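You operate a simulated robot arm through the tools that you are given. There is no shell and no other tool.

Carry out the task below with a simulated robot arm. There is one attempt and no reset: what you move stays moved.

## Task
Fit the test plug, press TEST, pull it out, clear the leak lamp.
Fine: plug into the yellow holder, then onto the tall cabinet's ledge; key selector to SAFE, then RUN; the mains stay on; the other controls and the red lock stay. Set down upright: grey test plug. Where these are worked on the way, their far stop is far enough and under half their travel is too little: key selector.

It is judged by the outcome, as a careful person would: the job done as asked, and still so three seconds after it is handed in. It fails if anything else is knocked over, pushed out of place, dropped, spilled or broken.

## Robot
A 7-joint arm with a two-finger parallel gripper, fixed in place. Base frame: the origin is on the floor under the middle of its stand, x ahead of it, y to its left, z up. Units: cm, degrees, N and s.
With the tool pointing down near the work surface it reaches from about 24 to 70 cm from the base axis. Its first joint turns from -166.0 to 166.0 degrees. Payload 3.43 kg.
Tool frame: the origin (TCP) lies between the finger pads and is the grasp point; the fingertips stand 3.4 cm ahead of it; z points along the fingers, y is the line along which they close. Largest opening 12.8 cm; finger width 2.4, thickness 1.2; the body of the gripper, 4.8 by 13 cm, starts 9.6 cm behind the TCP.
Orientation is that of the tool frame in the base frame, as a unit quaternion [x, y, z, w]. With the fingers straight down and closing along the base's y, the tool's x points along the base's -x, its y along +y and its z along -z.

## Interface
- The arm moves only by the tool apply_moves. Its argument "deltas" is a list of rows, each a list of 7 numbers: the finger opening in cm, from 0 to 12.8, then the shift along the base's x, y, z in cm, then the turn, a rotation vector about the base's x, y, z in degrees. In form: [[claw, x, y, z, wx, wy, wz], ...]. A call has 1 to 20 rows; each row shifts and turns the commanded pose from where the row before left it. A row lasts 0.2 s, in which the tool goes at most 5 cm and 8.6 degrees; a call with a longer step from one row to the next is refused whole, and so is a gripper value outside its range. Where a pose cannot be reached the arm comes as near as it can. A force on the tool above 40 N (or 10 N above the force at the start of the call, whichever is more), or a blocked arm, ends the call early, and 0.2 s more pass. Each finger travels about 10.8 cm/s and halts on what it meets, pressing with about 32 N; the grip force reading is that of the motor and also rises with nothing between the fingers. The clock runs only during rows and for 0.2 s after the last one: add rows that do not move to give the fingers time. The reply holds the time, the measured pose of the TCP, the force on the tool along the base axes, the opening and the grip force, in the units named above and with some noise, with the torque about the TCP (base axes, N m) and any sound that the robot's microphone picked up.
- Cameras (640 x 400 px; columns grow to the right, rows downward): "scene" is fixed at [5.1, 49.97, 151.76]; the picture's right is [-0.34, -0.94, 0.00], its down [-0.61, 0.22, -0.76] and it looks along [0.72, -0.26, -0.65] (base axes); focal length 311 px, centre (320, 200). "wrist" rides on the gripper at [7.6, -1.1, -16] in the tool frame; the picture's right is [0.15, 0.99, 0.00], its down [-0.88, 0.13, -0.46] and it looks along [-0.45, 0.07, 0.89] (tool axes); focal length 234 px, centre (320, 200).
- snapshot(camera): a new picture of that camera. It takes no simulated time.
- slide_trunk(by): slides the trunk up (or, below 0, down) by that many cm; the arm rides with it, the base frame stays. It gives what a move gives, with no picture.
- measure_at(camera, pixels): there is no depth. For up to 12 entries [column, row, z] of the newest picture of that camera ("zoom" is the newest enlarged one), the place [x, y] in the base frame at which the ray of that pixel passes the height z, good to about 0.2 cm. It takes no simulated time.
- close_up(camera, box): a new picture of the part [left, top, right, bottom] of that camera's present view, enlarged. It takes no simulated time.
- finish_job(): hands the job in; it is judged then, once.

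Leave the gripper open and the arm clear of the work at the hand-in unless told otherwise.

The tools are called after "Emit:" as name(argument=value, ...) on one line, values as JSON. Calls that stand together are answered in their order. apply_moves: Moves the arm, as the interface text tells. Its arguments: {"type":"object","properties":{"deltas":{"type":"array","items":{"type":"array","items":{"type":"number"}}}},"required":["deltas"]} The other tools are called the same way: slide_trunk (by) moves the trunk up or down; snapshot (camera) takes a picture; measure_at (camera, pixels) gives the place at which the rays of pixels pass given heights; close_up (camera, box) takes an enlarged picture of a part of a camera's view; finish_job () hands the job in.

At the start:

```text
time: 0.0
eef_pos: [43.63, 11.92, 112.15]
tool_rot: [0.001, 1.0, 0.0, 0.0]
force: [-0.1, -0.3, 0.6]
moment: [0.01, 0.01, 0.0]
width: 12.79
grasp_force: 0.1
trunk travel left (down, up): [-17.5, 14.9]
```

scene: 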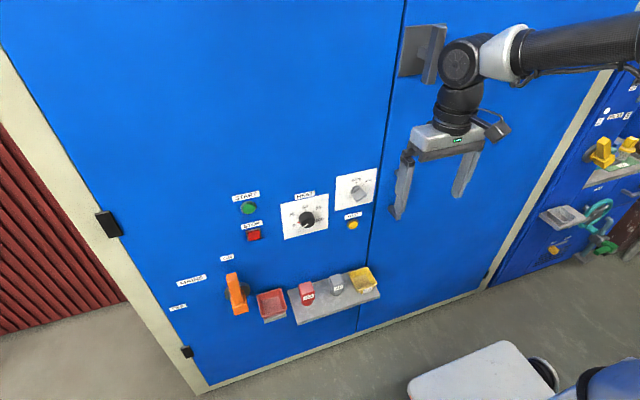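
wrist: 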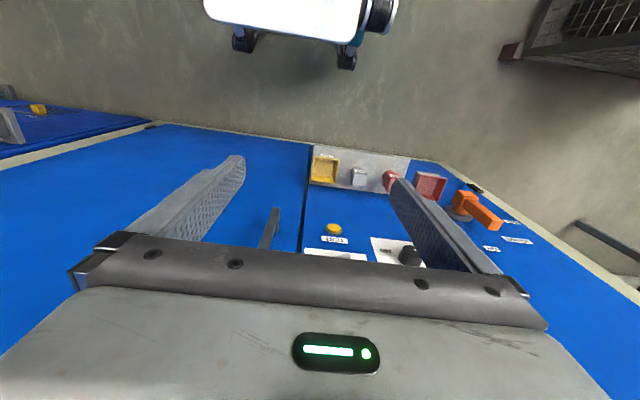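

I see a tall blue cabinet with buttons, a selector, a ledge with a red lock, a grey plug and a yellow holder. I'll enlarge the scene to read the labels before I move.

Emit:
close_up(camera="scene", box=[220, 160, 400, 272])

Emit:
close_up(camera="scene", box=[160, 240, 400, 390])

Emit:
close_up(camera="scene", box=[520, 60, 640, 270])

Emit:
close_up(camera="wrist", box=[290, 130, 530, 280])

```text
3.56 times, centred on (310, 216) of scene
```

zoom: 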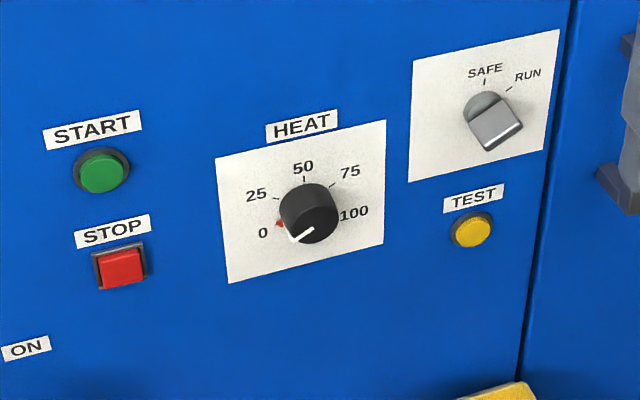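

```text
2.67 times, centred on (280, 315) of scene
```

zoom: 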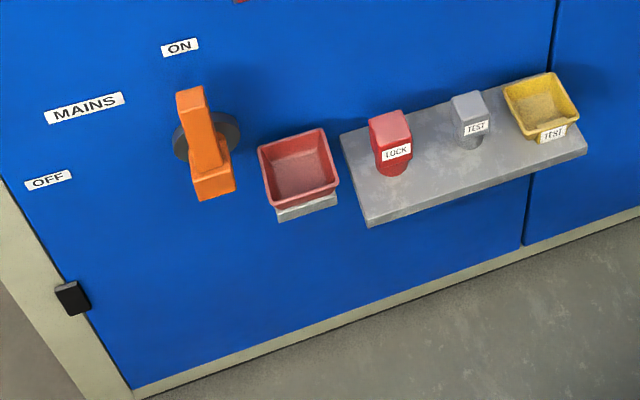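

```text
1.90 times, centred on (580, 165) of scene
```

zoom: 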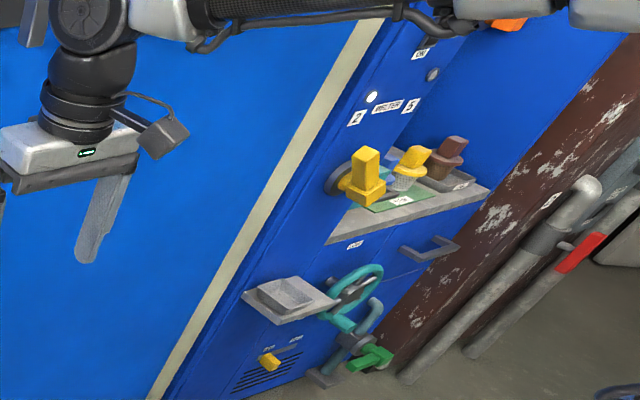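

```text
2.67 times, centred on (410, 205) of wrist
```

zoom: 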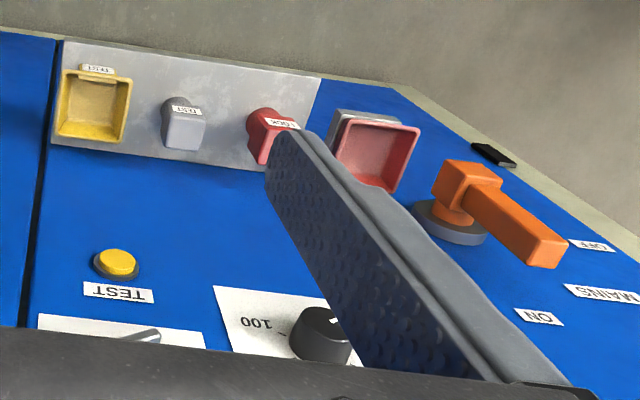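

I'll trace the rays of the cabinet's floor edge and of the main features in both cameras, so I can find the panel plane and the heights.

Emit:
measure_at(camera="scene", pixels=[[205, 393, 0], [485, 289, 0], [350, 340, 0], [353, 225, 100], [353, 225, 80], [353, 225, 60], [337, 276, 100], [337, 276, 60], [361, 268, 100], [361, 268, 60], [306, 284, 100], [306, 284, 60]])

Emit:
measure_at(camera="wrist", pixels=[[333, 229, 100], [333, 229, 60], [358, 170, 100], [358, 170, 60], [324, 157, 100], [324, 157, 60], [391, 173, 100], [391, 173, 60], [408, 155, 60], [408, 155, 100], [314, 147, 60], [314, 147, 100]])

```text
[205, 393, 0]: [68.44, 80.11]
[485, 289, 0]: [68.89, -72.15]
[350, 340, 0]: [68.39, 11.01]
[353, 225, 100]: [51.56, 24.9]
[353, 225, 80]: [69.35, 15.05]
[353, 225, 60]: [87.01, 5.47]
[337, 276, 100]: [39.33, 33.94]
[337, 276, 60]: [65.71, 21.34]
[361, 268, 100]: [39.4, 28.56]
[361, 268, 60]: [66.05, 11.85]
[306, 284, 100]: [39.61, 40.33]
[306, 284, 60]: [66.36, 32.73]
```

```text
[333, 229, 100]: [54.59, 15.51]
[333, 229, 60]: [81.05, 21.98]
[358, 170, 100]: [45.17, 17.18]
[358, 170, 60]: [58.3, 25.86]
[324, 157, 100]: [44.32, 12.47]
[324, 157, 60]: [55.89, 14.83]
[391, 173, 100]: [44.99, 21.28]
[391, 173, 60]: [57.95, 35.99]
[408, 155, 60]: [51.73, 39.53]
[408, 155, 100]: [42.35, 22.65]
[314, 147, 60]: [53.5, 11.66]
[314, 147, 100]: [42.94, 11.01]
```

The panel is the plane x≈66–68 facing the robot. I don't see a leak lamp yet, so I'll enlarge the right-hand cabinet, the selector and the upper area.

Emit:
close_up(camera="scene", box=[576, 80, 640, 120])

Emit:
close_up(camera="scene", box=[328, 160, 392, 200])

Emit:
close_up(camera="scene", box=[0, 0, 400, 250])

Emit:
close_up(camera="scene", box=[280, 250, 392, 320])

```text
10.00 times, centred on (608, 100) of scene
```

zoom: 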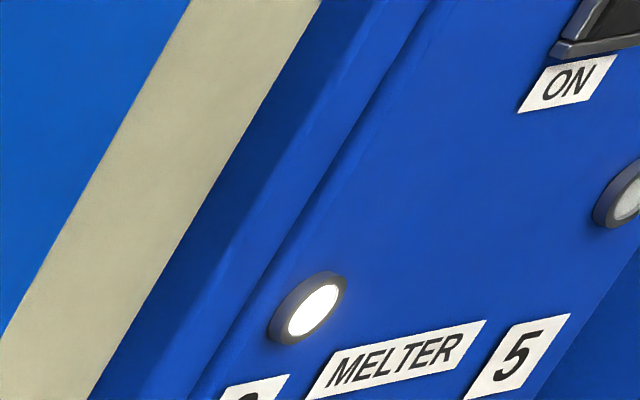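

```text
10.00 times, centred on (360, 180) of scene
```

zoom: 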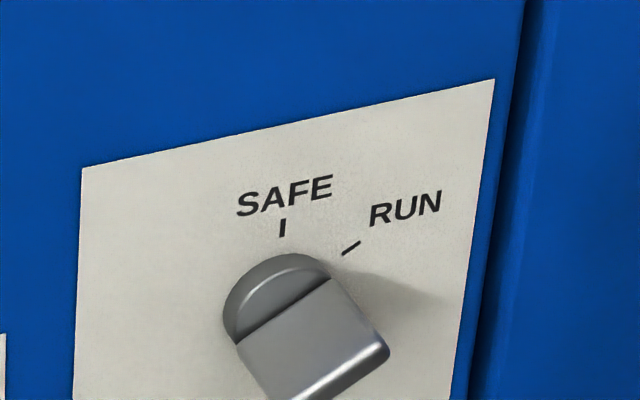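

```text
1.60 times, centred on (200, 125) of scene
```

zoom: 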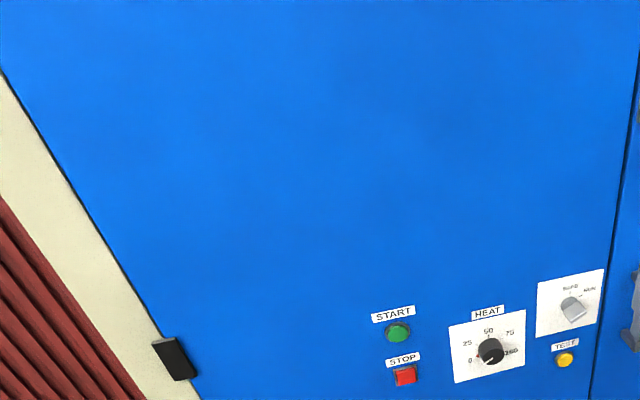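

```text
5.71 times, centred on (336, 285) of scene
```

zoom: 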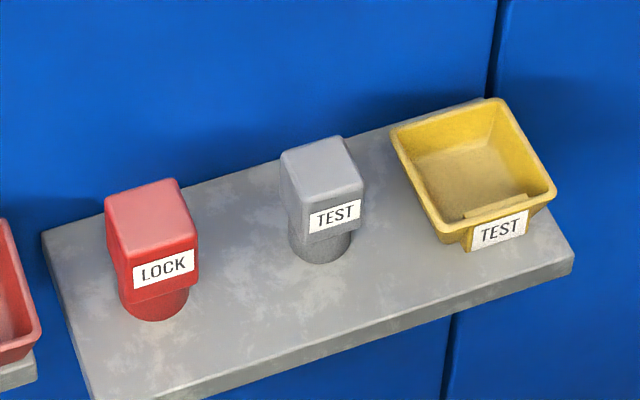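

The selector bar points at RUN, at about 60° to the right of SAFE. The plug stands between the lock and the yellow holder. Next I'll tilt the hand to point forward (about −y rotation) so the wrist camera faces the panel and I can look for the leak lamp.

Emit:
apply_moves(deltas=[[12.8, -1, 0, 0, 0, -8.2, 0], [12.8, -1, 0, 0, 0, -8.2, 0], [12.8, -1, 0, 0, 0, -8.2, 0], [12.8, -1, 0, 0, 0, -8.2, 0], [12.8, -1, 0, 0, 0, -8.2, 0]])

Emit:
snapshot(camera="wrist")

Emit:
snapshot(camera="scene")

```text
time: 1.2
eef_pos: [38.66, 11.86, 112.13]
tool_rot: [0.0, 0.936, 0.001, 0.352]
force: [-1.1, 0.2, -0.8]
moment: [0.03, 0.02, 0.01]
width: 12.79
grasp_force: 0.0
trunk travel left (down, up): [-17.5, 14.9]
```

```text
taken
```

wrist: 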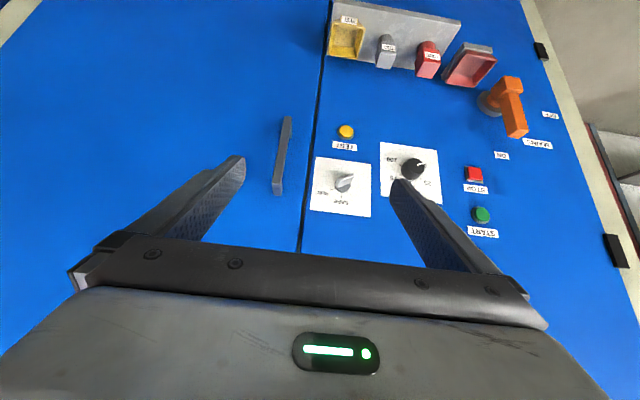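

```text
taken
```

scene: 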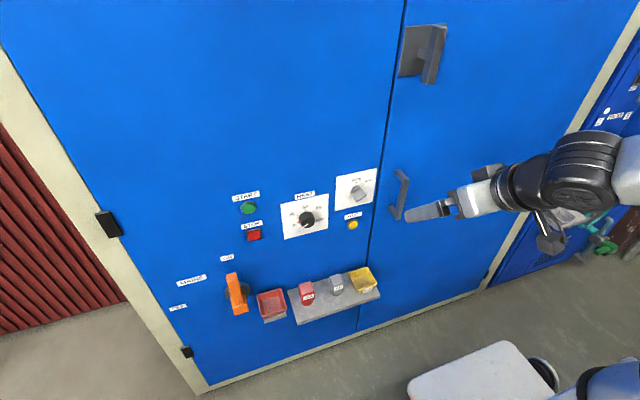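

The hand tilted as commanded. A door handle shows at scene (400,195), just right of the selector, and I'll avoid it. I'll keep tilting to horizontal and look higher.

Emit:
apply_moves(deltas=[[12.8, -1, 0, 0, 0, -8.2, 0], [12.8, -1, 0, 0, 0, -8.2, 0], [12.8, -1, 0, 0, 0, -8.2, 0], [12.8, -1, 0, 0, 0, -8.2, 0], [12.8, -1, 0, 0, 0, -8.2, 0], [12.8, -1, 0, 0, 0, -8, 0]])

Emit:
snapshot(camera="wrist")

Emit:
snapshot(camera="scene")

```text
time: 1.7
eef_pos: [40.41, 1.87, 113.83]
tool_rot: [0.167, 0.893, 0.031, 0.417]
force: [0.2, 1.2, -0.3]
moment: [-0.1, 0.05, -0.04]
width: 12.79
grasp_force: 0.0
out of reach, approached as far as the arm can: row 1, 2
trunk travel left (down, up): [-17.5, 14.9]
stopped in row 2: the arm was blocked; the commanded pose is now the measured one
```

```text
taken
```

wrist: 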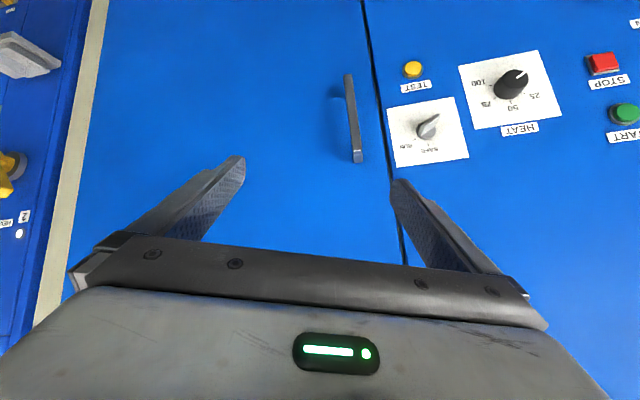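

```text
taken
```

scene: 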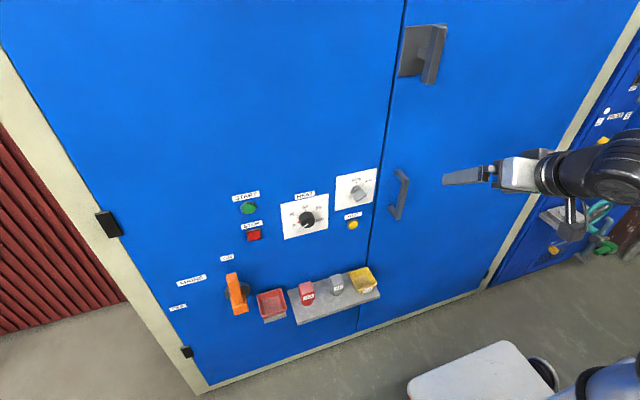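

The tilt was blocked at about 49° because the wrist folded too close to the base. I'll straighten the orientation (about −11°, 0, +16°) while moving further out and a bit lower. That leaves free space ahead (fingertips at x<54, panel at about 66).

Emit:
apply_moves(deltas=[[12.8, 2.4, 2.5, -2.2, -2.83, 0.2, 4.0], [12.8, 2.4, 2.5, -2.2, -2.83, 0.2, 4.0], [12.8, 2.4, 2.5, -2.2, -2.83, 0.2, 4.0], [12.8, 2.4, 2.6, -2.2, -2.83, 0.2, 4.0], [12.8, 0, 0, 0, 0, 0, 0]])

Emit:
snapshot(camera="scene")

```text
time: 2.4
eef_pos: [40.11, 24.1, 108.3]
tool_rot: [-0.101, 0.905, 0.109, 0.4]
force: [-0.3, -0.9, 0.5]
moment: [0.03, -0.01, 0.05]
width: 12.78
grasp_force: 0.1
trunk travel left (down, up): [-17.5, 14.9]
stopped in row 3: the arm was blocked; the commanded pose is now the measured one
```

```text
taken
```

scene: 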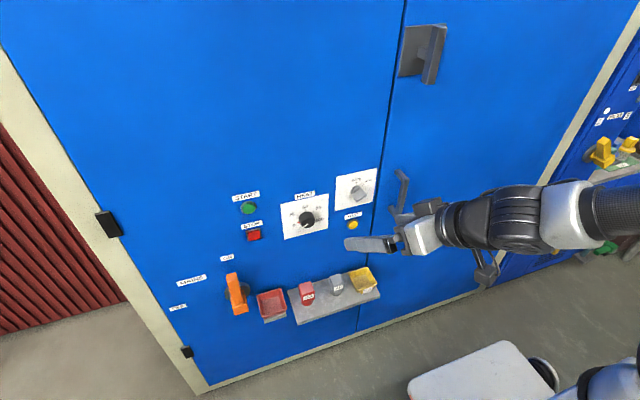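

The arm overshot sideways to y=24 and stopped, still in free air. I'll hold still to let it settle and read the pose.

Emit:
apply_moves(deltas=[[12.8, 0, 0, 0, 0, 0, 0], [12.8, 0, 0, 0, 0, 0, 0]])

Emit:
snapshot(camera="wrist")

```text
time: 3.0
eef_pos: [40.13, 23.99, 108.31]
tool_rot: [-0.101, 0.905, 0.108, 0.4]
force: [0.5, 0.5, -0.3]
moment: [0.02, 0.0, -0.02]
width: 12.79
grasp_force: 0.2
trunk travel left (down, up): [-17.5, 14.9]
```

```text
taken
```

wrist: 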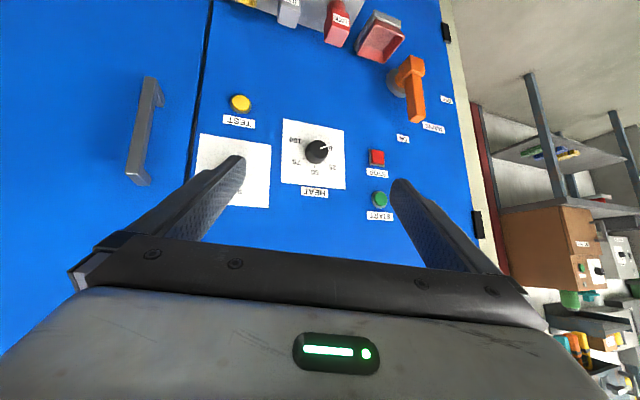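

The arm is steady. I'll straighten the hand gently (about −6.6°, 0, −15.7°) and move out to about (47, 14, 105) in slower steps.

Emit:
apply_moves(deltas=[[12.8, 1.0, -1.3, -0.5, -0.9, 0, -2.2], [12.8, 1.0, -1.3, -0.5, -0.9, 0, -2.2], [12.8, 1.0, -1.4, -0.5, -0.9, 0, -2.2]])

```text
time: 3.7
eef_pos: [37.39, 29.06, 106.96]
tool_rot: [-0.152, 0.903, 0.13, 0.381]
force: [-0.2, 0.0, -0.1]
moment: [-0.01, 0.03, 0.01]
width: 12.78
grasp_force: 0.0
trunk travel left (down, up): [-17.5, 14.9]
stopped in row 3: the arm was blocked; the commanded pose is now the measured one
```

The hand drifted the opposite way (y=29) with no contact force, so this looks like a joint limit. I'll look at the arm before doing anything else.

Emit:
snapshot(camera="scene")

Emit:
snapshot(camera="wrist")

```text
taken
```

scene: 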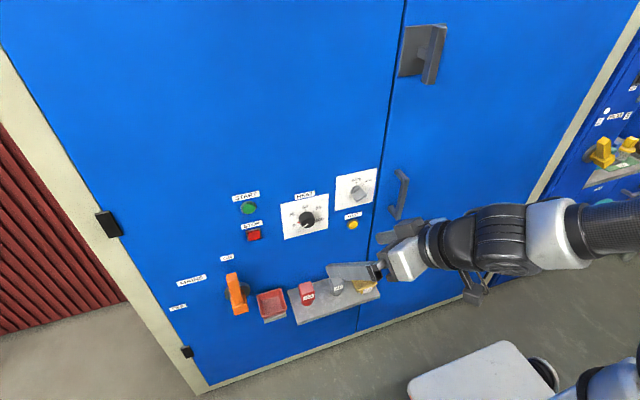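

```text
taken
```

wrist: 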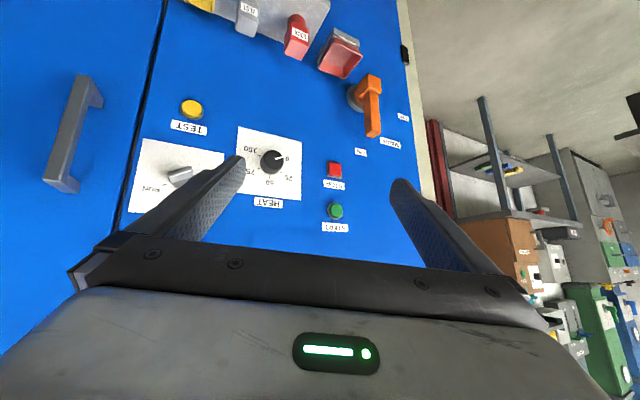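

I'll test with a small tilt back toward pointing down, to move away from the suspected joint limit.

Emit:
apply_moves(deltas=[[12.8, 0.5, 0, 0, 0, 4, 0], [12.8, 0.5, 0, 0, 0, 4, 0], [12.8, 0, 0, 0, 0, 0, 0]])

```text
time: 4.5
eef_pos: [38.99, 28.3, 106.89]
tool_rot: [-0.133, 0.929, 0.134, 0.319]
force: [0.1, 0.4, 0.1]
moment: [0.05, -0.03, 0.03]
width: 12.78
grasp_force: 0.0
trunk travel left (down, up): [-17.5, 14.9]
```

That tracked correctly. Now I'll straighten to a plain 37° forward tilt and move to about (47, 14, 106) in six gentle rows.

Emit:
apply_moves(deltas=[[12.8, 1.33, -2.33, -0.2, -1.63, 0.15, -3.25], [12.8, 1.33, -2.33, -0.2, -1.63, 0.15, -3.25], [12.8, 1.33, -2.33, -0.2, -1.63, 0.15, -3.25], [12.8, 1.33, -2.33, -0.2, -1.63, 0.15, -3.25], [12.8, 1.33, -2.33, -0.2, -1.63, 0.15, -3.25], [12.8, 1.33, -2.33, -0.2, -1.63, 0.15, -3.25], [12.8, 0, 0, 0, 0, 0, 0]])

Emit:
snapshot(camera="wrist")

Emit:
snapshot(camera="scene")

```text
time: 6.1
eef_pos: [46.76, 14.42, 105.95]
tool_rot: [0.004, 0.949, 0.015, 0.314]
force: [-0.8, 0.2, 0.0]
moment: [-0.01, 0.01, -0.01]
width: 12.8
grasp_force: 0.0
trunk travel left (down, up): [-17.5, 14.9]
```

```text
taken
```

wrist: 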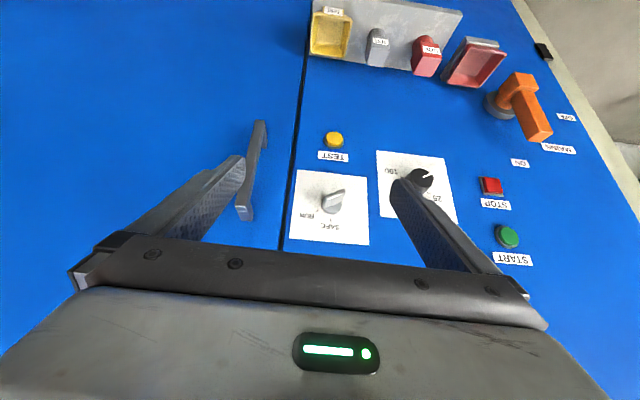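

```text
taken
```

scene: 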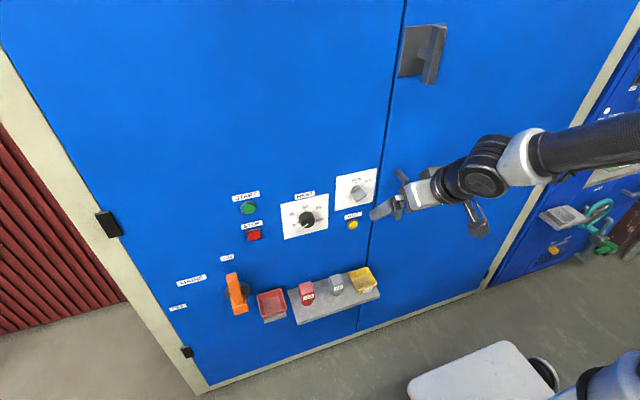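

The arm tracks well here. I'll take enlarged views from this pose to locate the TEST button, selector, plug and holder precisely.

Emit:
close_up(camera="wrist", box=[270, 120, 398, 200])

Emit:
close_up(camera="wrist", box=[280, 160, 408, 240])

Emit:
close_up(camera="wrist", box=[300, 0, 476, 110])

```text
5.00 times, centred on (334, 160) of wrist
```

zoom: 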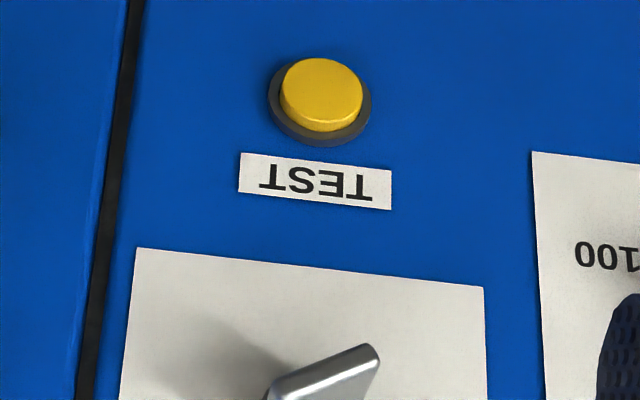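

```text
5.00 times, centred on (344, 200) of wrist
```

zoom: 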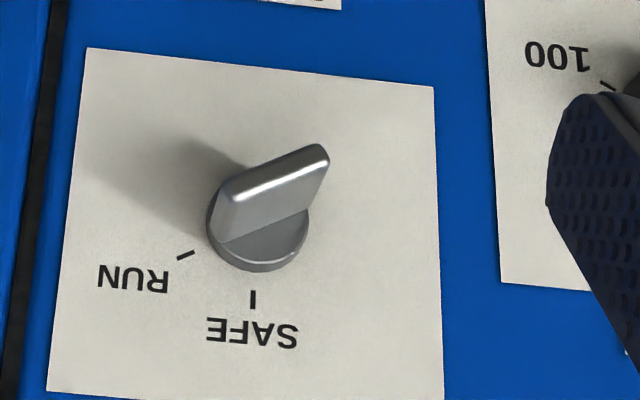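

```text
3.64 times, centred on (388, 55) of wrist
```

zoom: 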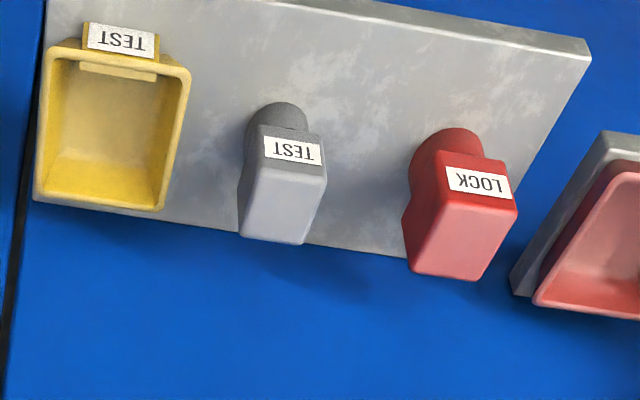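

I'll cast rays through the same features in both views so I can triangulate them.

Emit:
measure_at(camera="wrist", pixels=[[334.4, 138.6, 90], [334.4, 138.6, 80], [317.2, 211, 100], [317.2, 211, 90], [330.6, 220, 100], [330.6, 220, 90], [377.6, 55.8, 75], [377.6, 55.8, 65], [329.5, 35.8, 75], [329.5, 35.8, 65], [461.6, 16.5, 70], [461.6, 16.5, 60]])

Emit:
measure_at(camera="scene", pixels=[[352.7, 224.1, 90], [352.7, 224.1, 80], [363, 184.8, 100], [363, 184.8, 90], [356.3, 182.8, 100], [356.3, 182.8, 90], [336.2, 279.7, 75], [336.2, 279.7, 65], [362.6, 278.9, 75], [362.6, 278.9, 65], [296, 319.7, 70], [296, 319.7, 60]])

```text
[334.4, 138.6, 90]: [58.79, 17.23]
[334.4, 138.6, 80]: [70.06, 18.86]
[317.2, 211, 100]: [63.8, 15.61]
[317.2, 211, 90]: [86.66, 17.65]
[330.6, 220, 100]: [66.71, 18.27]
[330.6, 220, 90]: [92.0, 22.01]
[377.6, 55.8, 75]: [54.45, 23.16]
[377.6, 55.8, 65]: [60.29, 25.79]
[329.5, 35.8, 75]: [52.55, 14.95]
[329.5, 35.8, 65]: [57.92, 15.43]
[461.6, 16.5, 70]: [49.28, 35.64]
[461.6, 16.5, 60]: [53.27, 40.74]
```

```text
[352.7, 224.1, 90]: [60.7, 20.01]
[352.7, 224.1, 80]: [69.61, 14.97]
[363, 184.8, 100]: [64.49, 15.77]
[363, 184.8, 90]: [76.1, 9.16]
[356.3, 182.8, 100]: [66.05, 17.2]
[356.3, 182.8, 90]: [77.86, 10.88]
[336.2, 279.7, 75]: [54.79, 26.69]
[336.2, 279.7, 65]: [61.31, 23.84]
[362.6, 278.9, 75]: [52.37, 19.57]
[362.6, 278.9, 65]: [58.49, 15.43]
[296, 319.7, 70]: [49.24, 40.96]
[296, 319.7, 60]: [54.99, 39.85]
```

Triangulated so far:
- TEST button face: about (64, 17.9, 85.8).
- Selector centre: about (64.5, 17.9, 98.5), with RUN at 60°.
- Plug top: about (58.6, 24.9, 68.5).
- Holder rim: about (58.2, 15.4, 65).
- Ledge top: about z=61.4.

The door handle matters for clearance, so I'll look at it next.

Emit:
close_up(camera="wrist", box=[200, 100, 328, 230])

Emit:
close_up(camera="scene", box=[340, 150, 436, 240])

Emit:
measure_at(camera="wrist", pixels=[[263, 122, 95], [263, 122, 85], [242, 212, 105], [242, 212, 95], [325.2, 198, 105], [325.2, 198, 95], [345, 190, 105], [345, 190, 95]])

```text
3.08 times, centred on (264, 165) of wrist
```

zoom: 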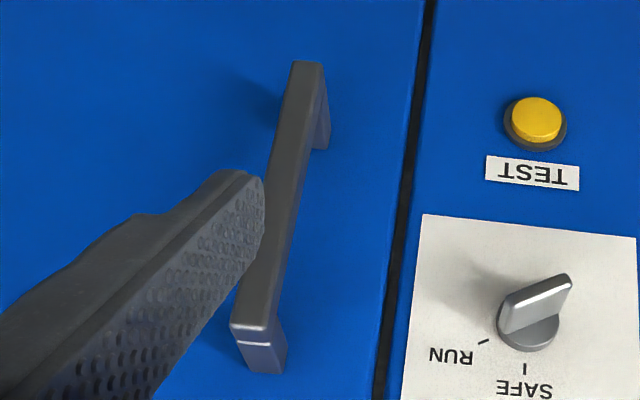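

```text
4.44 times, centred on (388, 195) of scene
```

zoom: 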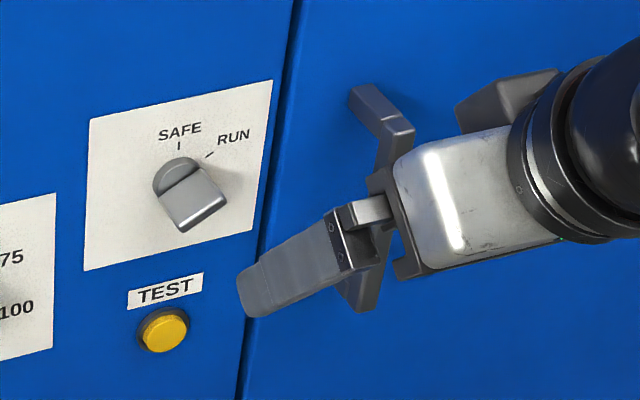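

```text
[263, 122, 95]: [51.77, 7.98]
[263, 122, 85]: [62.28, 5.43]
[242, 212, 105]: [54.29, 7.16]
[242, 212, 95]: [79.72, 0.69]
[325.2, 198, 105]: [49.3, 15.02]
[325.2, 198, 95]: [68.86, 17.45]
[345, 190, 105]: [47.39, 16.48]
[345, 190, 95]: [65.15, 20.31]
```

I'll get the scene rays for the handle's outer bar so I know how far it sticks out.

Emit:
measure_at(camera="scene", pixels=[[406, 179.2, 105], [406, 179.2, 95], [396.3, 218.6, 95], [396.3, 218.6, 85], [359, 196, 105], [359, 196, 95]])

Emit:
measure_at(camera="wrist", pixels=[[241.3, 205.6, 105], [241.3, 205.6, 95], [259, 121, 95], [259, 121, 85]])

```text
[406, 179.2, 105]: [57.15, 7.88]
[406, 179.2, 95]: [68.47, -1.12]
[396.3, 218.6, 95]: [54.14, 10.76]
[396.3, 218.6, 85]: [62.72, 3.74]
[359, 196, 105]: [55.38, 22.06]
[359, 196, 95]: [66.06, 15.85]
```

```text
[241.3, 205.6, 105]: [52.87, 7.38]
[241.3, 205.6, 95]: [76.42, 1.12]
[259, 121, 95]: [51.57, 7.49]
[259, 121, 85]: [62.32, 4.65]
```

The handle's outer bar sits at y≈5.5, x≈59, z 87–103, about 12 cm right of the TEST button and selector. That leaves enough room. Now I'll narrow the fingers and tilt toward horizontal while moving outward and down in small steps.

Emit:
apply_moves(deltas=[[4, 0.8, 0.3, -1.0, 0, -5, 0], [4, 0.8, 0.3, -1.0, 0, -5, 0], [4, 0.8, 0.3, -1.0, 0, -5, 0], [4, 0.8, 0.3, -1.0, 0, -5, 0], [4, 0, 0, 0, 0, 0, 0]])

```text
time: 6.8
eef_pos: [48.65, 15.15, 105.73]
tool_rot: [0.044, 0.918, 0.082, 0.386]
force: [-0.3, -0.7, -0.6]
moment: [0.05, 0.02, 0.02]
width: 3.99
grasp_force: 0.1
trunk travel left (down, up): [-17.5, 14.9]
stopped in row 3: the arm was blocked; the commanded pose is now the measured one
```

The tilt blocks again near 46°, with the forearm descending too steeply. Lowering the trunk should leave the wrist room to point forward. The hand is in free air at x≈49–51, well ahead of the ledge (x>53), so I'll slide down 15 cm.

Emit:
slide_trunk(by=-15)

Emit:
snapshot(camera="scene")

Emit:
snapshot(camera="wrist")

```text
time: 8.5
eef_pos: [48.68, 15.4, 90.73]
tool_rot: [0.044, 0.917, 0.083, 0.387]
force: [0.7, -0.4, -0.4]
moment: [-0.01, -0.01, 0.02]
width: 3.99
grasp_force: 0.1
trunk travel left (down, up): [-2.5, 29.9]
```

```text
taken
```

scene: 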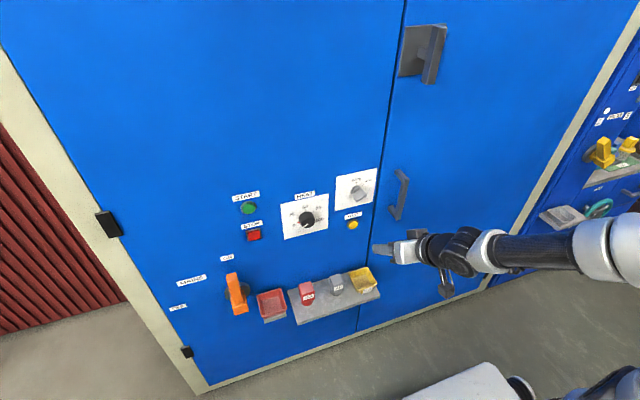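

```text
taken
```

wrist: 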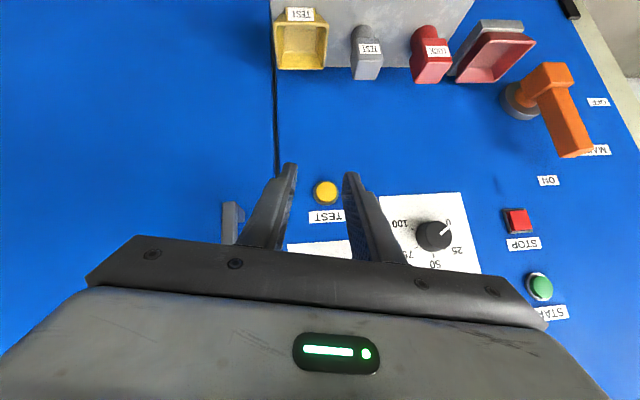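

Good: z=90.7, and there's a clear view of the ledge. I'll level out the roughly 11° roll about x while rising with the arm.

Emit:
apply_moves(deltas=[[4, 0.3, 0, 1.5, -3.5, 0, 0.3], [4, 0.3, 0, 1.5, -3.5, 0, 0.3], [4, 0.3, 0, 1.5, -3.5, 0, 0.3], [4, 0, 0, 0, 0, 0, 0]])

```text
time: 9.3
eef_pos: [49.19, 15.25, 94.08]
tool_rot: [0.039, 0.93, 0.073, 0.359]
force: [0.4, -0.1, 0.1]
moment: [0.02, 0.03, 0.01]
width: 3.98
grasp_force: 0.0
trunk travel left (down, up): [-2.5, 29.9]
stopped in row 3: the arm was blocked; the commanded pose is now the measured one
```

It blocked again right at the limit. I'll tilt back about 6° first, then level the roll, then rise so the forearm gets more horizontal.

Emit:
apply_moves(deltas=[[4, 0, 0, 1.0, 0, 4, 0], [4, 0, 0, 1.0, 0, 4, 0], [4, 0, 0, 1.0, -3, 0, 0], [4, 0, 0, 1.0, -3, 0, 0], [4, 0, 0, 1.0, -3, 0, 0], [4, 0, 0, 0, 0, 0, 0]])

```text
time: 10.7
eef_pos: [49.35, 14.2, 98.8]
tool_rot: [0.031, 0.957, 0.01, 0.288]
force: [1.0, -6.1, -2.2]
moment: [0.62, -0.03, 0.36]
width: 4.0
grasp_force: 0.0
trunk travel left (down, up): [-2.5, 29.9]
```

A 6 N side force showed up, so I'll hold still and check whether it's real contact or just motion.

Emit:
apply_moves(deltas=[[4, 0, 0, 0, 0, 0, 0]])

Emit:
snapshot(camera="scene")

Emit:
snapshot(camera="wrist")

```text
time: 11.1
eef_pos: [49.35, 14.09, 98.76]
tool_rot: [0.031, 0.957, 0.01, 0.288]
force: [0.0, 3.5, 1.2]
moment: [-0.35, 0.03, -0.24]
width: 3.97
grasp_force: 0.0
trunk travel left (down, up): [-2.5, 29.9]
```

```text
taken
```

scene: 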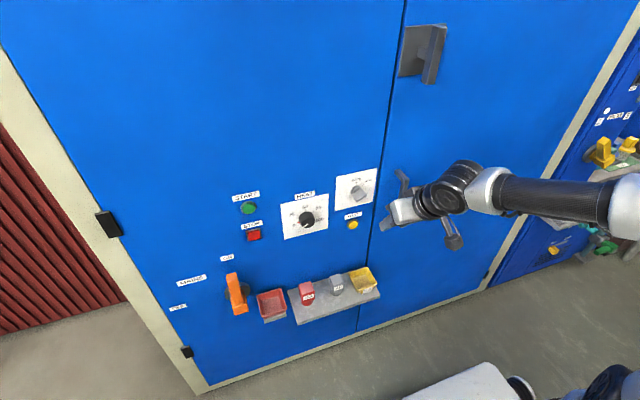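

```text
taken
```

wrist: 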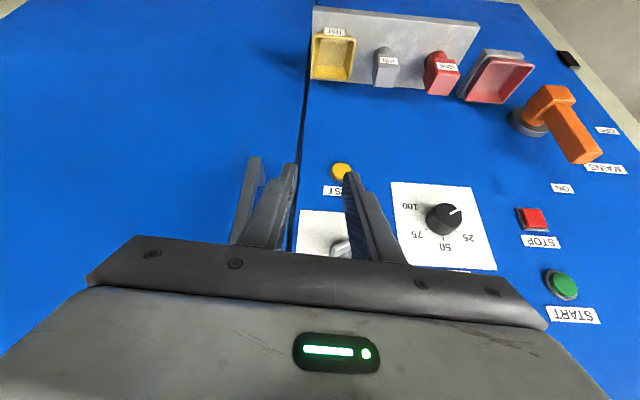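

That force was only swing, nothing is touching. The blocks look like the hand lining up with the forearm while its roll joint runs out of range on this side. I'll move right to y≈−12, staying at x<53 in front of the handle, and pass that point from the other side.

Emit:
apply_moves(deltas=[[4, -0.3, -3.2, 0.2, -0.3, 0, 0.4], [4, -0.3, -3.2, 0.2, -0.3, 0, 0.4], [4, -0.3, -3.2, 0.2, -0.3, 0, 0.4], [4, -0.3, -3.2, 0.2, -0.3, 0, 0.4], [4, -0.3, -3.2, 0.2, -0.3, 0, 0.4], [4, -0.3, -3.2, 0.2, -0.3, 0, 0.4], [4, -0.3, -3.2, 0.2, -0.2, 0, 0.4], [4, -0.3, -3.2, 0.2, 0, 0, 0.3], [4, 0, 0, 0, 0, 0, 0]])

Emit:
snapshot(camera="scene")

Emit:
snapshot(camera="wrist")

```text
time: 13.1
eef_pos: [46.69, -10.33, 100.74]
tool_rot: [-0.013, 0.954, -0.017, 0.298]
force: [0.2, 0.5, 0.4]
moment: [-0.01, 0.04, 0.02]
width: 3.99
grasp_force: 0.1
trunk travel left (down, up): [-2.5, 29.9]
```

```text
taken
```

scene: 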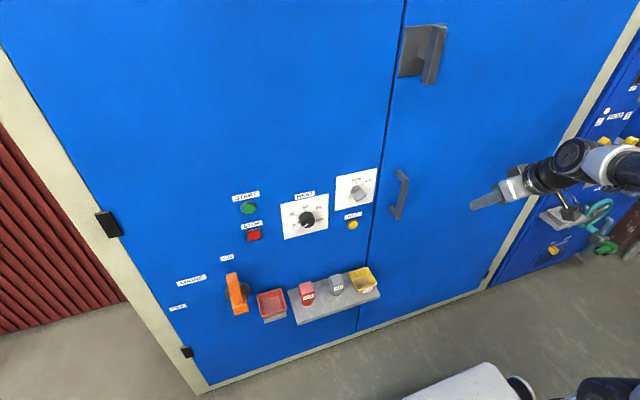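

```text
taken
```

wrist: 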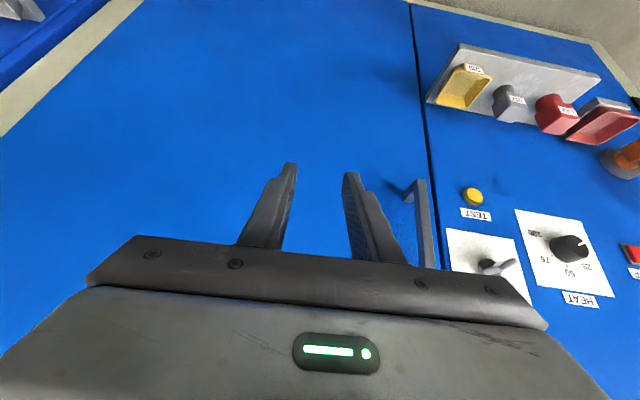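

The move was smooth. Now I'll tilt up here in 4° steps, with a little forward motion.

Emit:
apply_moves(deltas=[[4, 0.8, 0, 0, 0, -4, 0], [4, 0.8, 0, 0, 0, -4, 0], [4, 0.8, 0, 0, 0, -4, 0], [4, 0.8, 0, 0, 0, -4, 0], [4, 0, 0, 0, 0, 0, 0]])

```text
time: 14.3
eef_pos: [50.06, -10.63, 100.65]
tool_rot: [-0.01, 0.904, -0.019, 0.428]
force: [0.4, 0.0, 1.1]
moment: [0.0, 0.01, 0.0]
width: 3.99
grasp_force: 0.0
trunk travel left (down, up): [-2.5, 29.9]
```

Now at 51° with no block. Continuing the same way.

Emit:
apply_moves(deltas=[[4, 0.7, 0, 0, 0, -4, 0], [4, 0.7, 0, 0, 0, -4, 0], [4, 0.7, 0, 0, 0, -4, 0], [4, 0.7, 0, 0, 0, -4, 0], [4, 0, 0, 0, 0, 0, 0]])

```text
time: 15.5
eef_pos: [51.37, -9.4, 100.61]
tool_rot: [-0.019, 0.868, -0.002, 0.495]
force: [0.4, 0.4, -0.1]
moment: [0.0, -0.02, 0.01]
width: 3.99
grasp_force: 0.0
out of reach, approached as far as the arm can: row 1, 2, 3, 4
trunk travel left (down, up): [-2.5, 29.9]
```

"Out of reach" at about 59° this time, so it's a different limit. I'll look at the arm's shape.

Emit:
snapshot(camera="scene")

Emit:
snapshot(camera="wrist")

```text
taken
```

scene: 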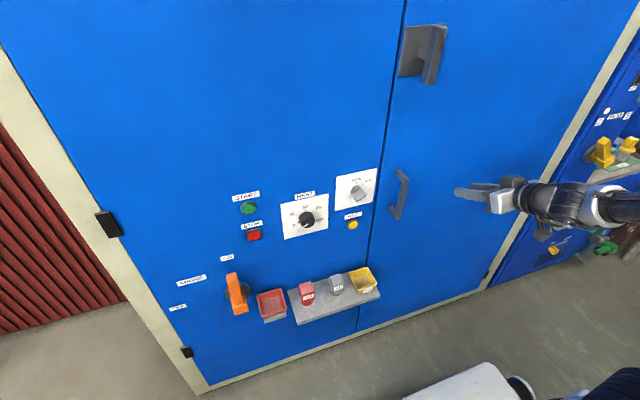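

```text
taken
```

wrist: 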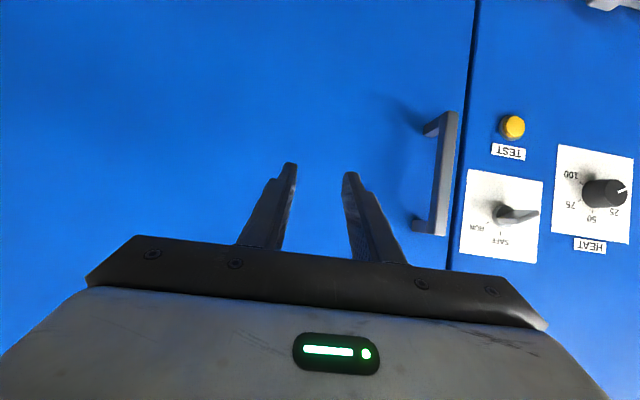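

The hand is in line with the forearm, so I can't pitch straight past it here. The earlier block on the left side was purely roll about the tool axis. So I'll back off to a 35° tilt, return to y≈14, then roll the tool +90° about its own axis to free that joint before going around sideways.

Emit:
apply_moves(deltas=[[4, -0.5, 0, 0, 0, 4, 0], [4, -0.5, 0, 0, 0, 4, 0], [4, -0.5, 0, 0, 0, 4, 0], [4, -0.5, 0, 0, 0, 4, 0], [4, -0.5, 0, 0, 0, 4, 0], [4, -0.5, 0, 0, 0, 4, 0], [4, 0, 3, 0, 0, 0, 0], [4, 0, 3, 0, 0, 0, 0], [4, 0, 3, 0, 0, 0, 0], [4, 0, 3, 0, 0, 0, 0], [4, 0, 3, 0, 0, 0, 0], [4, 0, 3, 0, 0, 0, 0], [4, 0, 3, 0, 0, 0, 0], [4, 0, 2, 0, 0, 0, 0], [4, 0, 0, 0, 0, 0, 0]])

```text
time: 18.7
eef_pos: [49.5, 14.47, 100.54]
tool_rot: [-0.024, 0.933, 0.016, 0.359]
force: [0.0, 0.6, -0.3]
moment: [0.01, 0.03, -0.04]
width: 4.0
grasp_force: 0.0
out of reach, approached as far as the arm can: row 2, 4
trunk travel left (down, up): [-2.5, 29.9]
```

Back at (49.5, 14.5, 100.5) with a 42° tilt. Next I'll tilt back to about 34°, then roll +45° about the tool axis and check.

Emit:
apply_moves(deltas=[[4, 0, 0, 0, 0, 4, 0], [4, 0, 0, 0, 0, 4, 0], [4, 0, 0, 0, 4.19, 0, -6.22], [4, 0, 0, 0, 4.19, 0, -6.22], [4, 0, 0, 0, 4.19, 0, -6.22], [4, 0, 0, 0, 4.19, 0, -6.22], [4, 0, 0, 0, 4.19, 0, -6.22], [4, 0, 0, 0, 4.19, 0, -6.22], [4, 0, 0, 0, 0, 0, 0]])

```text
time: 20.7
eef_pos: [49.41, 14.18, 100.64]
tool_rot: [0.345, 0.887, 0.127, 0.28]
force: [0.6, 0.1, -0.3]
moment: [-0.02, 0.0, -0.01]
width: 3.98
grasp_force: 0.1
trunk travel left (down, up): [-2.5, 29.9]
```

The roll worked. Next I'll yaw the tool about 24° to the right with the wrist in place. That way it passes the straight-arm direction well to the side. Then I'll tilt up 12° and check.

Emit:
apply_moves(deltas=[[4, -0.2, -0.95, 0, 0, 0, -4], [4, -0.2, -0.95, 0, 0, 0, -4], [4, -0.2, -0.95, 0, 0, 0, -4], [4, -0.2, -0.95, 0, 0, 0, -4], [4, -0.2, -0.95, 0, 0, 0, -4], [4, -0.2, -0.95, 0, 0, 0, -4], [4, 0.8, -0.3, 0.3, -1.63, -3.65, 0], [4, 0.8, -0.3, 0.3, -1.63, -3.65, 0], [4, 0.8, -0.3, 0.3, -1.63, -3.65, 0], [4, 0, 0, 0, 0, 0, 0]])

Emit:
snapshot(camera="scene")

```text
time: 22.9
eef_pos: [50.51, 7.8, 101.54]
tool_rot: [0.499, 0.766, 0.081, 0.398]
force: [-0.9, -1.3, 0.3]
moment: [0.0, 0.02, 0.0]
width: 3.97
grasp_force: 0.0
trunk travel left (down, up): [-2.5, 29.9]
```

```text
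taken
```

scene: 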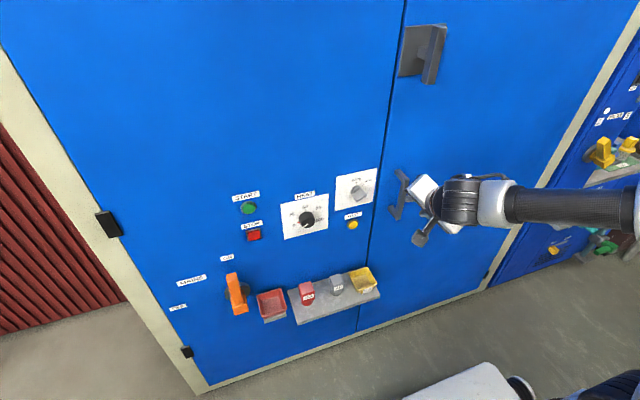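

No block: tilt 48°, yaw −22°. I'll keep tilting, rising slightly and drifting left so the fingertips stay clear of the handle.

Emit:
apply_moves(deltas=[[4, 0.3, 0.6, 0.6, -1.5, -3.7, 0], [4, 0.3, 0.6, 0.6, -1.5, -3.7, 0], [4, 0.3, 0.6, 0.6, -1.5, -3.7, 0], [4, 0.3, 0.6, 0.6, -1.5, -3.7, 0], [4, 0, 0, 0, 0, 0, 0]])

```text
time: 24.1
eef_pos: [51.69, 10.05, 104.06]
tool_rot: [0.463, 0.711, 0.104, 0.518]
force: [0.2, -0.1, -0.2]
moment: [-0.01, 0.0, 0.02]
width: 3.99
grasp_force: 0.0
trunk travel left (down, up): [-2.5, 29.9]
```

Tilt is now 64° and still tracking. I'll carry on to horizontal.

Emit:
apply_moves(deltas=[[4, 0.2, 0.5, 0.3, -1.5, -3.7, 0], [4, 0.2, 0.5, 0.3, -1.5, -3.7, 0], [4, 0.2, 0.5, 0.3, -1.5, -3.7, 0], [4, 0.2, 0.5, 0.3, -1.5, -3.7, 0], [4, 0.2, 0.5, 0, -1.5, -3.7, 0], [4, 0.2, 0.5, 0, -1.5, -3.7, 0], [4, 0, 0, 0, 0, 0, 0]])

Emit:
snapshot(camera="scene")

Emit:
snapshot(camera="wrist")

```text
time: 25.7
eef_pos: [52.93, 13.01, 102.66]
tool_rot: [0.387, 0.64, 0.103, 0.656]
force: [-0.3, 0.1, -0.3]
moment: [-0.02, -0.02, 0.02]
width: 3.98
grasp_force: 0.1
out of reach, approached as far as the arm can: row 3, 4
trunk travel left (down, up): [-2.5, 29.9]
```

```text
taken
```

scene: 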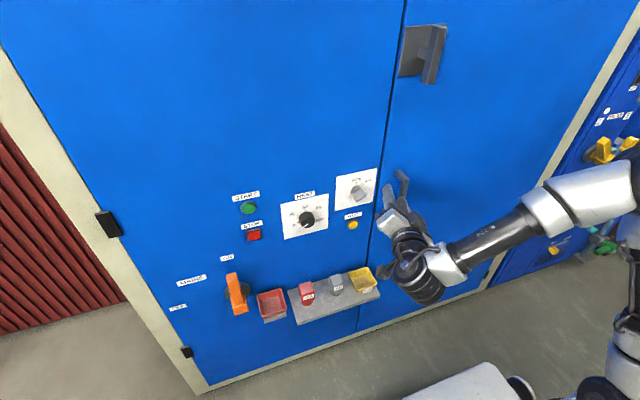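

```text
taken
```

wrist: 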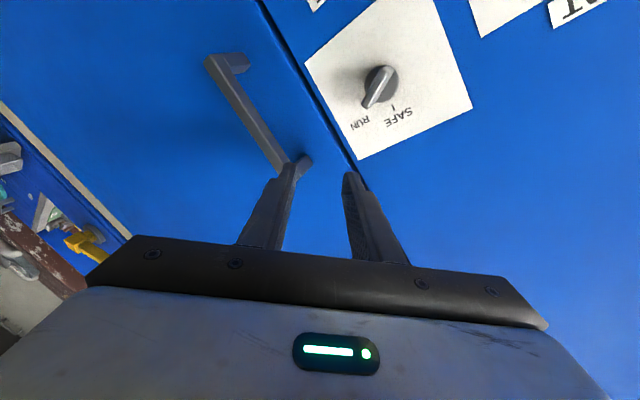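

The hand is now at about 83° tilt, with the elbow moved out to the right. I'll hold a moment to see if it settles at the commanded pose.

Emit:
apply_moves(deltas=[[4, 0, 0, 0, 0, 0, 0], [4, 0, 0, 0, 0, 0, 0]])

```text
time: 26.3
eef_pos: [52.95, 13.11, 102.6]
tool_rot: [0.389, 0.64, 0.102, 0.655]
force: [-0.4, 0.3, -0.4]
moment: [-0.02, -0.02, 0.0]
width: 4.02
grasp_force: 0.0
trunk travel left (down, up): [-2.5, 29.9]
```

Settled. Now I'll turn the tool to point straight at the panel (rotation of about (8.4, −8.7, 21.7)°, giving roll ≈50°) and move to about (55, 16.5, 101), just short of the selector.

Emit:
apply_moves(deltas=[[4, 0.4, 0.7, -0.3, 1.67, -1.74, 4.34], [4, 0.4, 0.7, -0.3, 1.67, -1.74, 4.34], [4, 0.4, 0.7, -0.3, 1.67, -1.74, 4.34], [4, 0.4, 0.7, -0.3, 1.67, -1.74, 4.34], [4, 0.4, 0.7, -0.3, 1.67, -1.74, 4.34], [4, 0, 0, 0, 0, 0, 0]])

Emit:
snapshot(camera="scene")

Emit:
snapshot(camera="wrist")

```text
time: 27.7
eef_pos: [55.04, 16.53, 101.22]
tool_rot: [0.297, 0.641, 0.299, 0.641]
force: [-0.3, -1.0, 0.3]
moment: [-0.01, 0.0, 0.03]
width: 3.95
grasp_force: 0.0
trunk travel left (down, up): [-2.5, 29.9]
```

```text
taken
```

scene: 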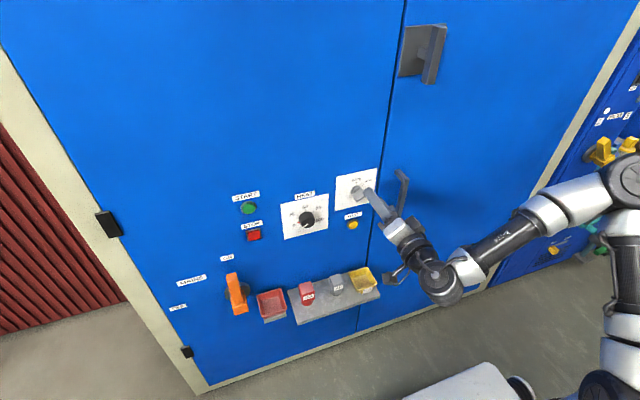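

```text
taken
```

wrist: 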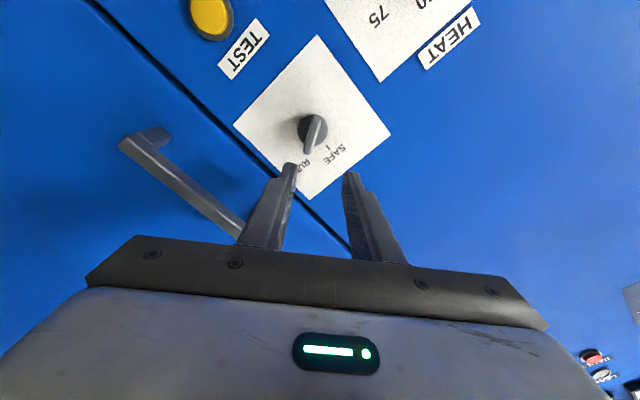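

The tool is now horizontal, facing the panel at roll 50°. I'll back off 2 cm and roll to 0° (fingers closing along y), to confirm I can turn through the range the selector and plug need.

Emit:
apply_moves(deltas=[[4, -0.4, 0, 0, -7.1, 0, 0], [4, -0.4, 0, 0, -7.1, 0, 0], [4, -0.4, 0, 0, -7.1, 0, 0], [4, -0.4, 0, 0, -7.1, 0, 0], [4, -0.4, 0, 0, -7.1, 0, 0], [4, 0, 0, 0, -7.1, 0, 0], [4, 0, 0, 0, -7.1, 0, 0], [4, 0, 0, 0, 0, 0, 0]])

```text
time: 29.5
eef_pos: [53.04, 16.58, 101.23]
tool_rot: [0.001, 0.707, 0.0, 0.707]
force: [0.5, -0.1, -0.2]
moment: [0.0, -0.03, 0.02]
width: 3.99
grasp_force: 0.0
trunk travel left (down, up): [-2.5, 29.9]
```

Roll 0 is reached exactly. Now I'll refine the plug and holder positions with a fresh high zoom of the ledge.

Emit:
close_up(camera="scene", box=[320, 260, 384, 300])

Emit:
close_up(camera="scene", box=[284, 270, 348, 310])

```text
10.00 times, centred on (352, 280) of scene
```

zoom: 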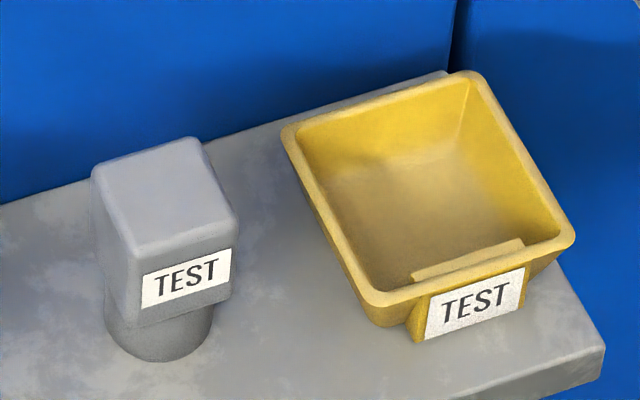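

```text
10.00 times, centred on (316, 290) of scene
```

zoom: 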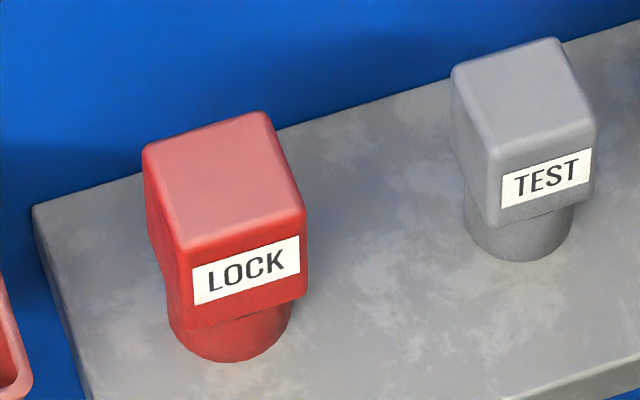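

I'll project the plug-head corners, plug base, holder rim and ledge edge at trial heights.

Emit:
measure_at(camera="scene", pixels=[[329.3, 277.2, 68.5], [339.5, 273.8, 68.5], [343.7, 281.5, 68.5], [333.5, 285, 68.5], [336, 296.2, 61.4], [330.5, 292.2, 61.4], [341.3, 292.2, 61.4], [348.3, 273, 65], [367, 267.2, 65], [377.5, 283.5, 65], [357.2, 290.5, 65], [380.5, 296, 61.4]])

Emit:
measure_at(camera="scene", pixels=[[287.5, 290.7, 61.4], [296, 320, 61.4], [298.6, 286.6, 68.5], [310.3, 281.3, 68.5], [314.3, 291, 68.5], [302.6, 294.8, 68.5], [306.8, 306, 61.4], [366, 277, 62], [352, 278, 62]])

```text
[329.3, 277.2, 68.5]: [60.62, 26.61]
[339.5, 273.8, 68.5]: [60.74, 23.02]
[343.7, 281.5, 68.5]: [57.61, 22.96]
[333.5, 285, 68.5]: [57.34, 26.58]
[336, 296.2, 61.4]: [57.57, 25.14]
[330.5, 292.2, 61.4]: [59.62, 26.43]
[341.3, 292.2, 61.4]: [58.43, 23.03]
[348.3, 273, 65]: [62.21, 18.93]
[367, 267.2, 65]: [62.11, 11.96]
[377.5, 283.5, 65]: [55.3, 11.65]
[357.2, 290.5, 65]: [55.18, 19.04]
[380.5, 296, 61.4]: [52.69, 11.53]
```

```text
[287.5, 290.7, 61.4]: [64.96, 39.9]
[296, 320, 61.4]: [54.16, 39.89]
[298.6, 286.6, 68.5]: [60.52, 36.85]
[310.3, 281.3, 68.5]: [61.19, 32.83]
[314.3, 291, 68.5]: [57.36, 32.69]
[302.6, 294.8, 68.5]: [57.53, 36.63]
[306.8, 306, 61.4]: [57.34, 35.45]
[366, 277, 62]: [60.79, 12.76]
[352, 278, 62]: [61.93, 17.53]
```

Plug head: x 57.5–60.7, y 23.0–26.6, top z≈68.5. Holder rim: x 55.2–62.2, y 11.8–19.0, z≈65. Lock: y 32.7–36.8. The ledge front is at x≈54. I'll back out to x=48, move to y=24.8 and start down in front of the ledge.

Emit:
apply_moves(deltas=[[6, -1.7, 2.0, 0, 0, 0, 0], [6, -1.7, 2.1, 0, 0, 0, 0], [6, -1.6, 2.1, -1, 0, 0, 0], [6, 0, 2.0, -2, 0, 0, 0], [6, 0, 0, -2.5, 0, 0, 0], [6, 0, 0, -2.5, 0, 0, 0], [6, 0, 0, -2.5, 0, 0, 0], [6, 0, 0, 0, 0, 0, 0]])

Emit:
snapshot(camera="scene")

```text
time: 31.3
eef_pos: [47.97, 24.75, 90.73]
tool_rot: [0.002, 0.707, 0.001, 0.707]
force: [0.0, 0.2, -0.3]
moment: [0.01, -0.02, 0.01]
width: 6.0
grasp_force: 0.0
trunk travel left (down, up): [-2.5, 29.9]
```

```text
taken
```

scene: 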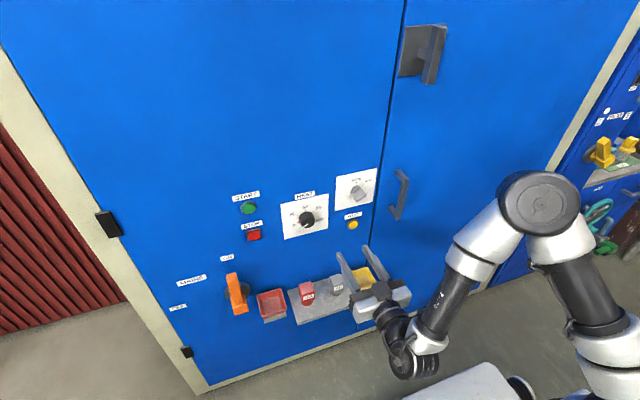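

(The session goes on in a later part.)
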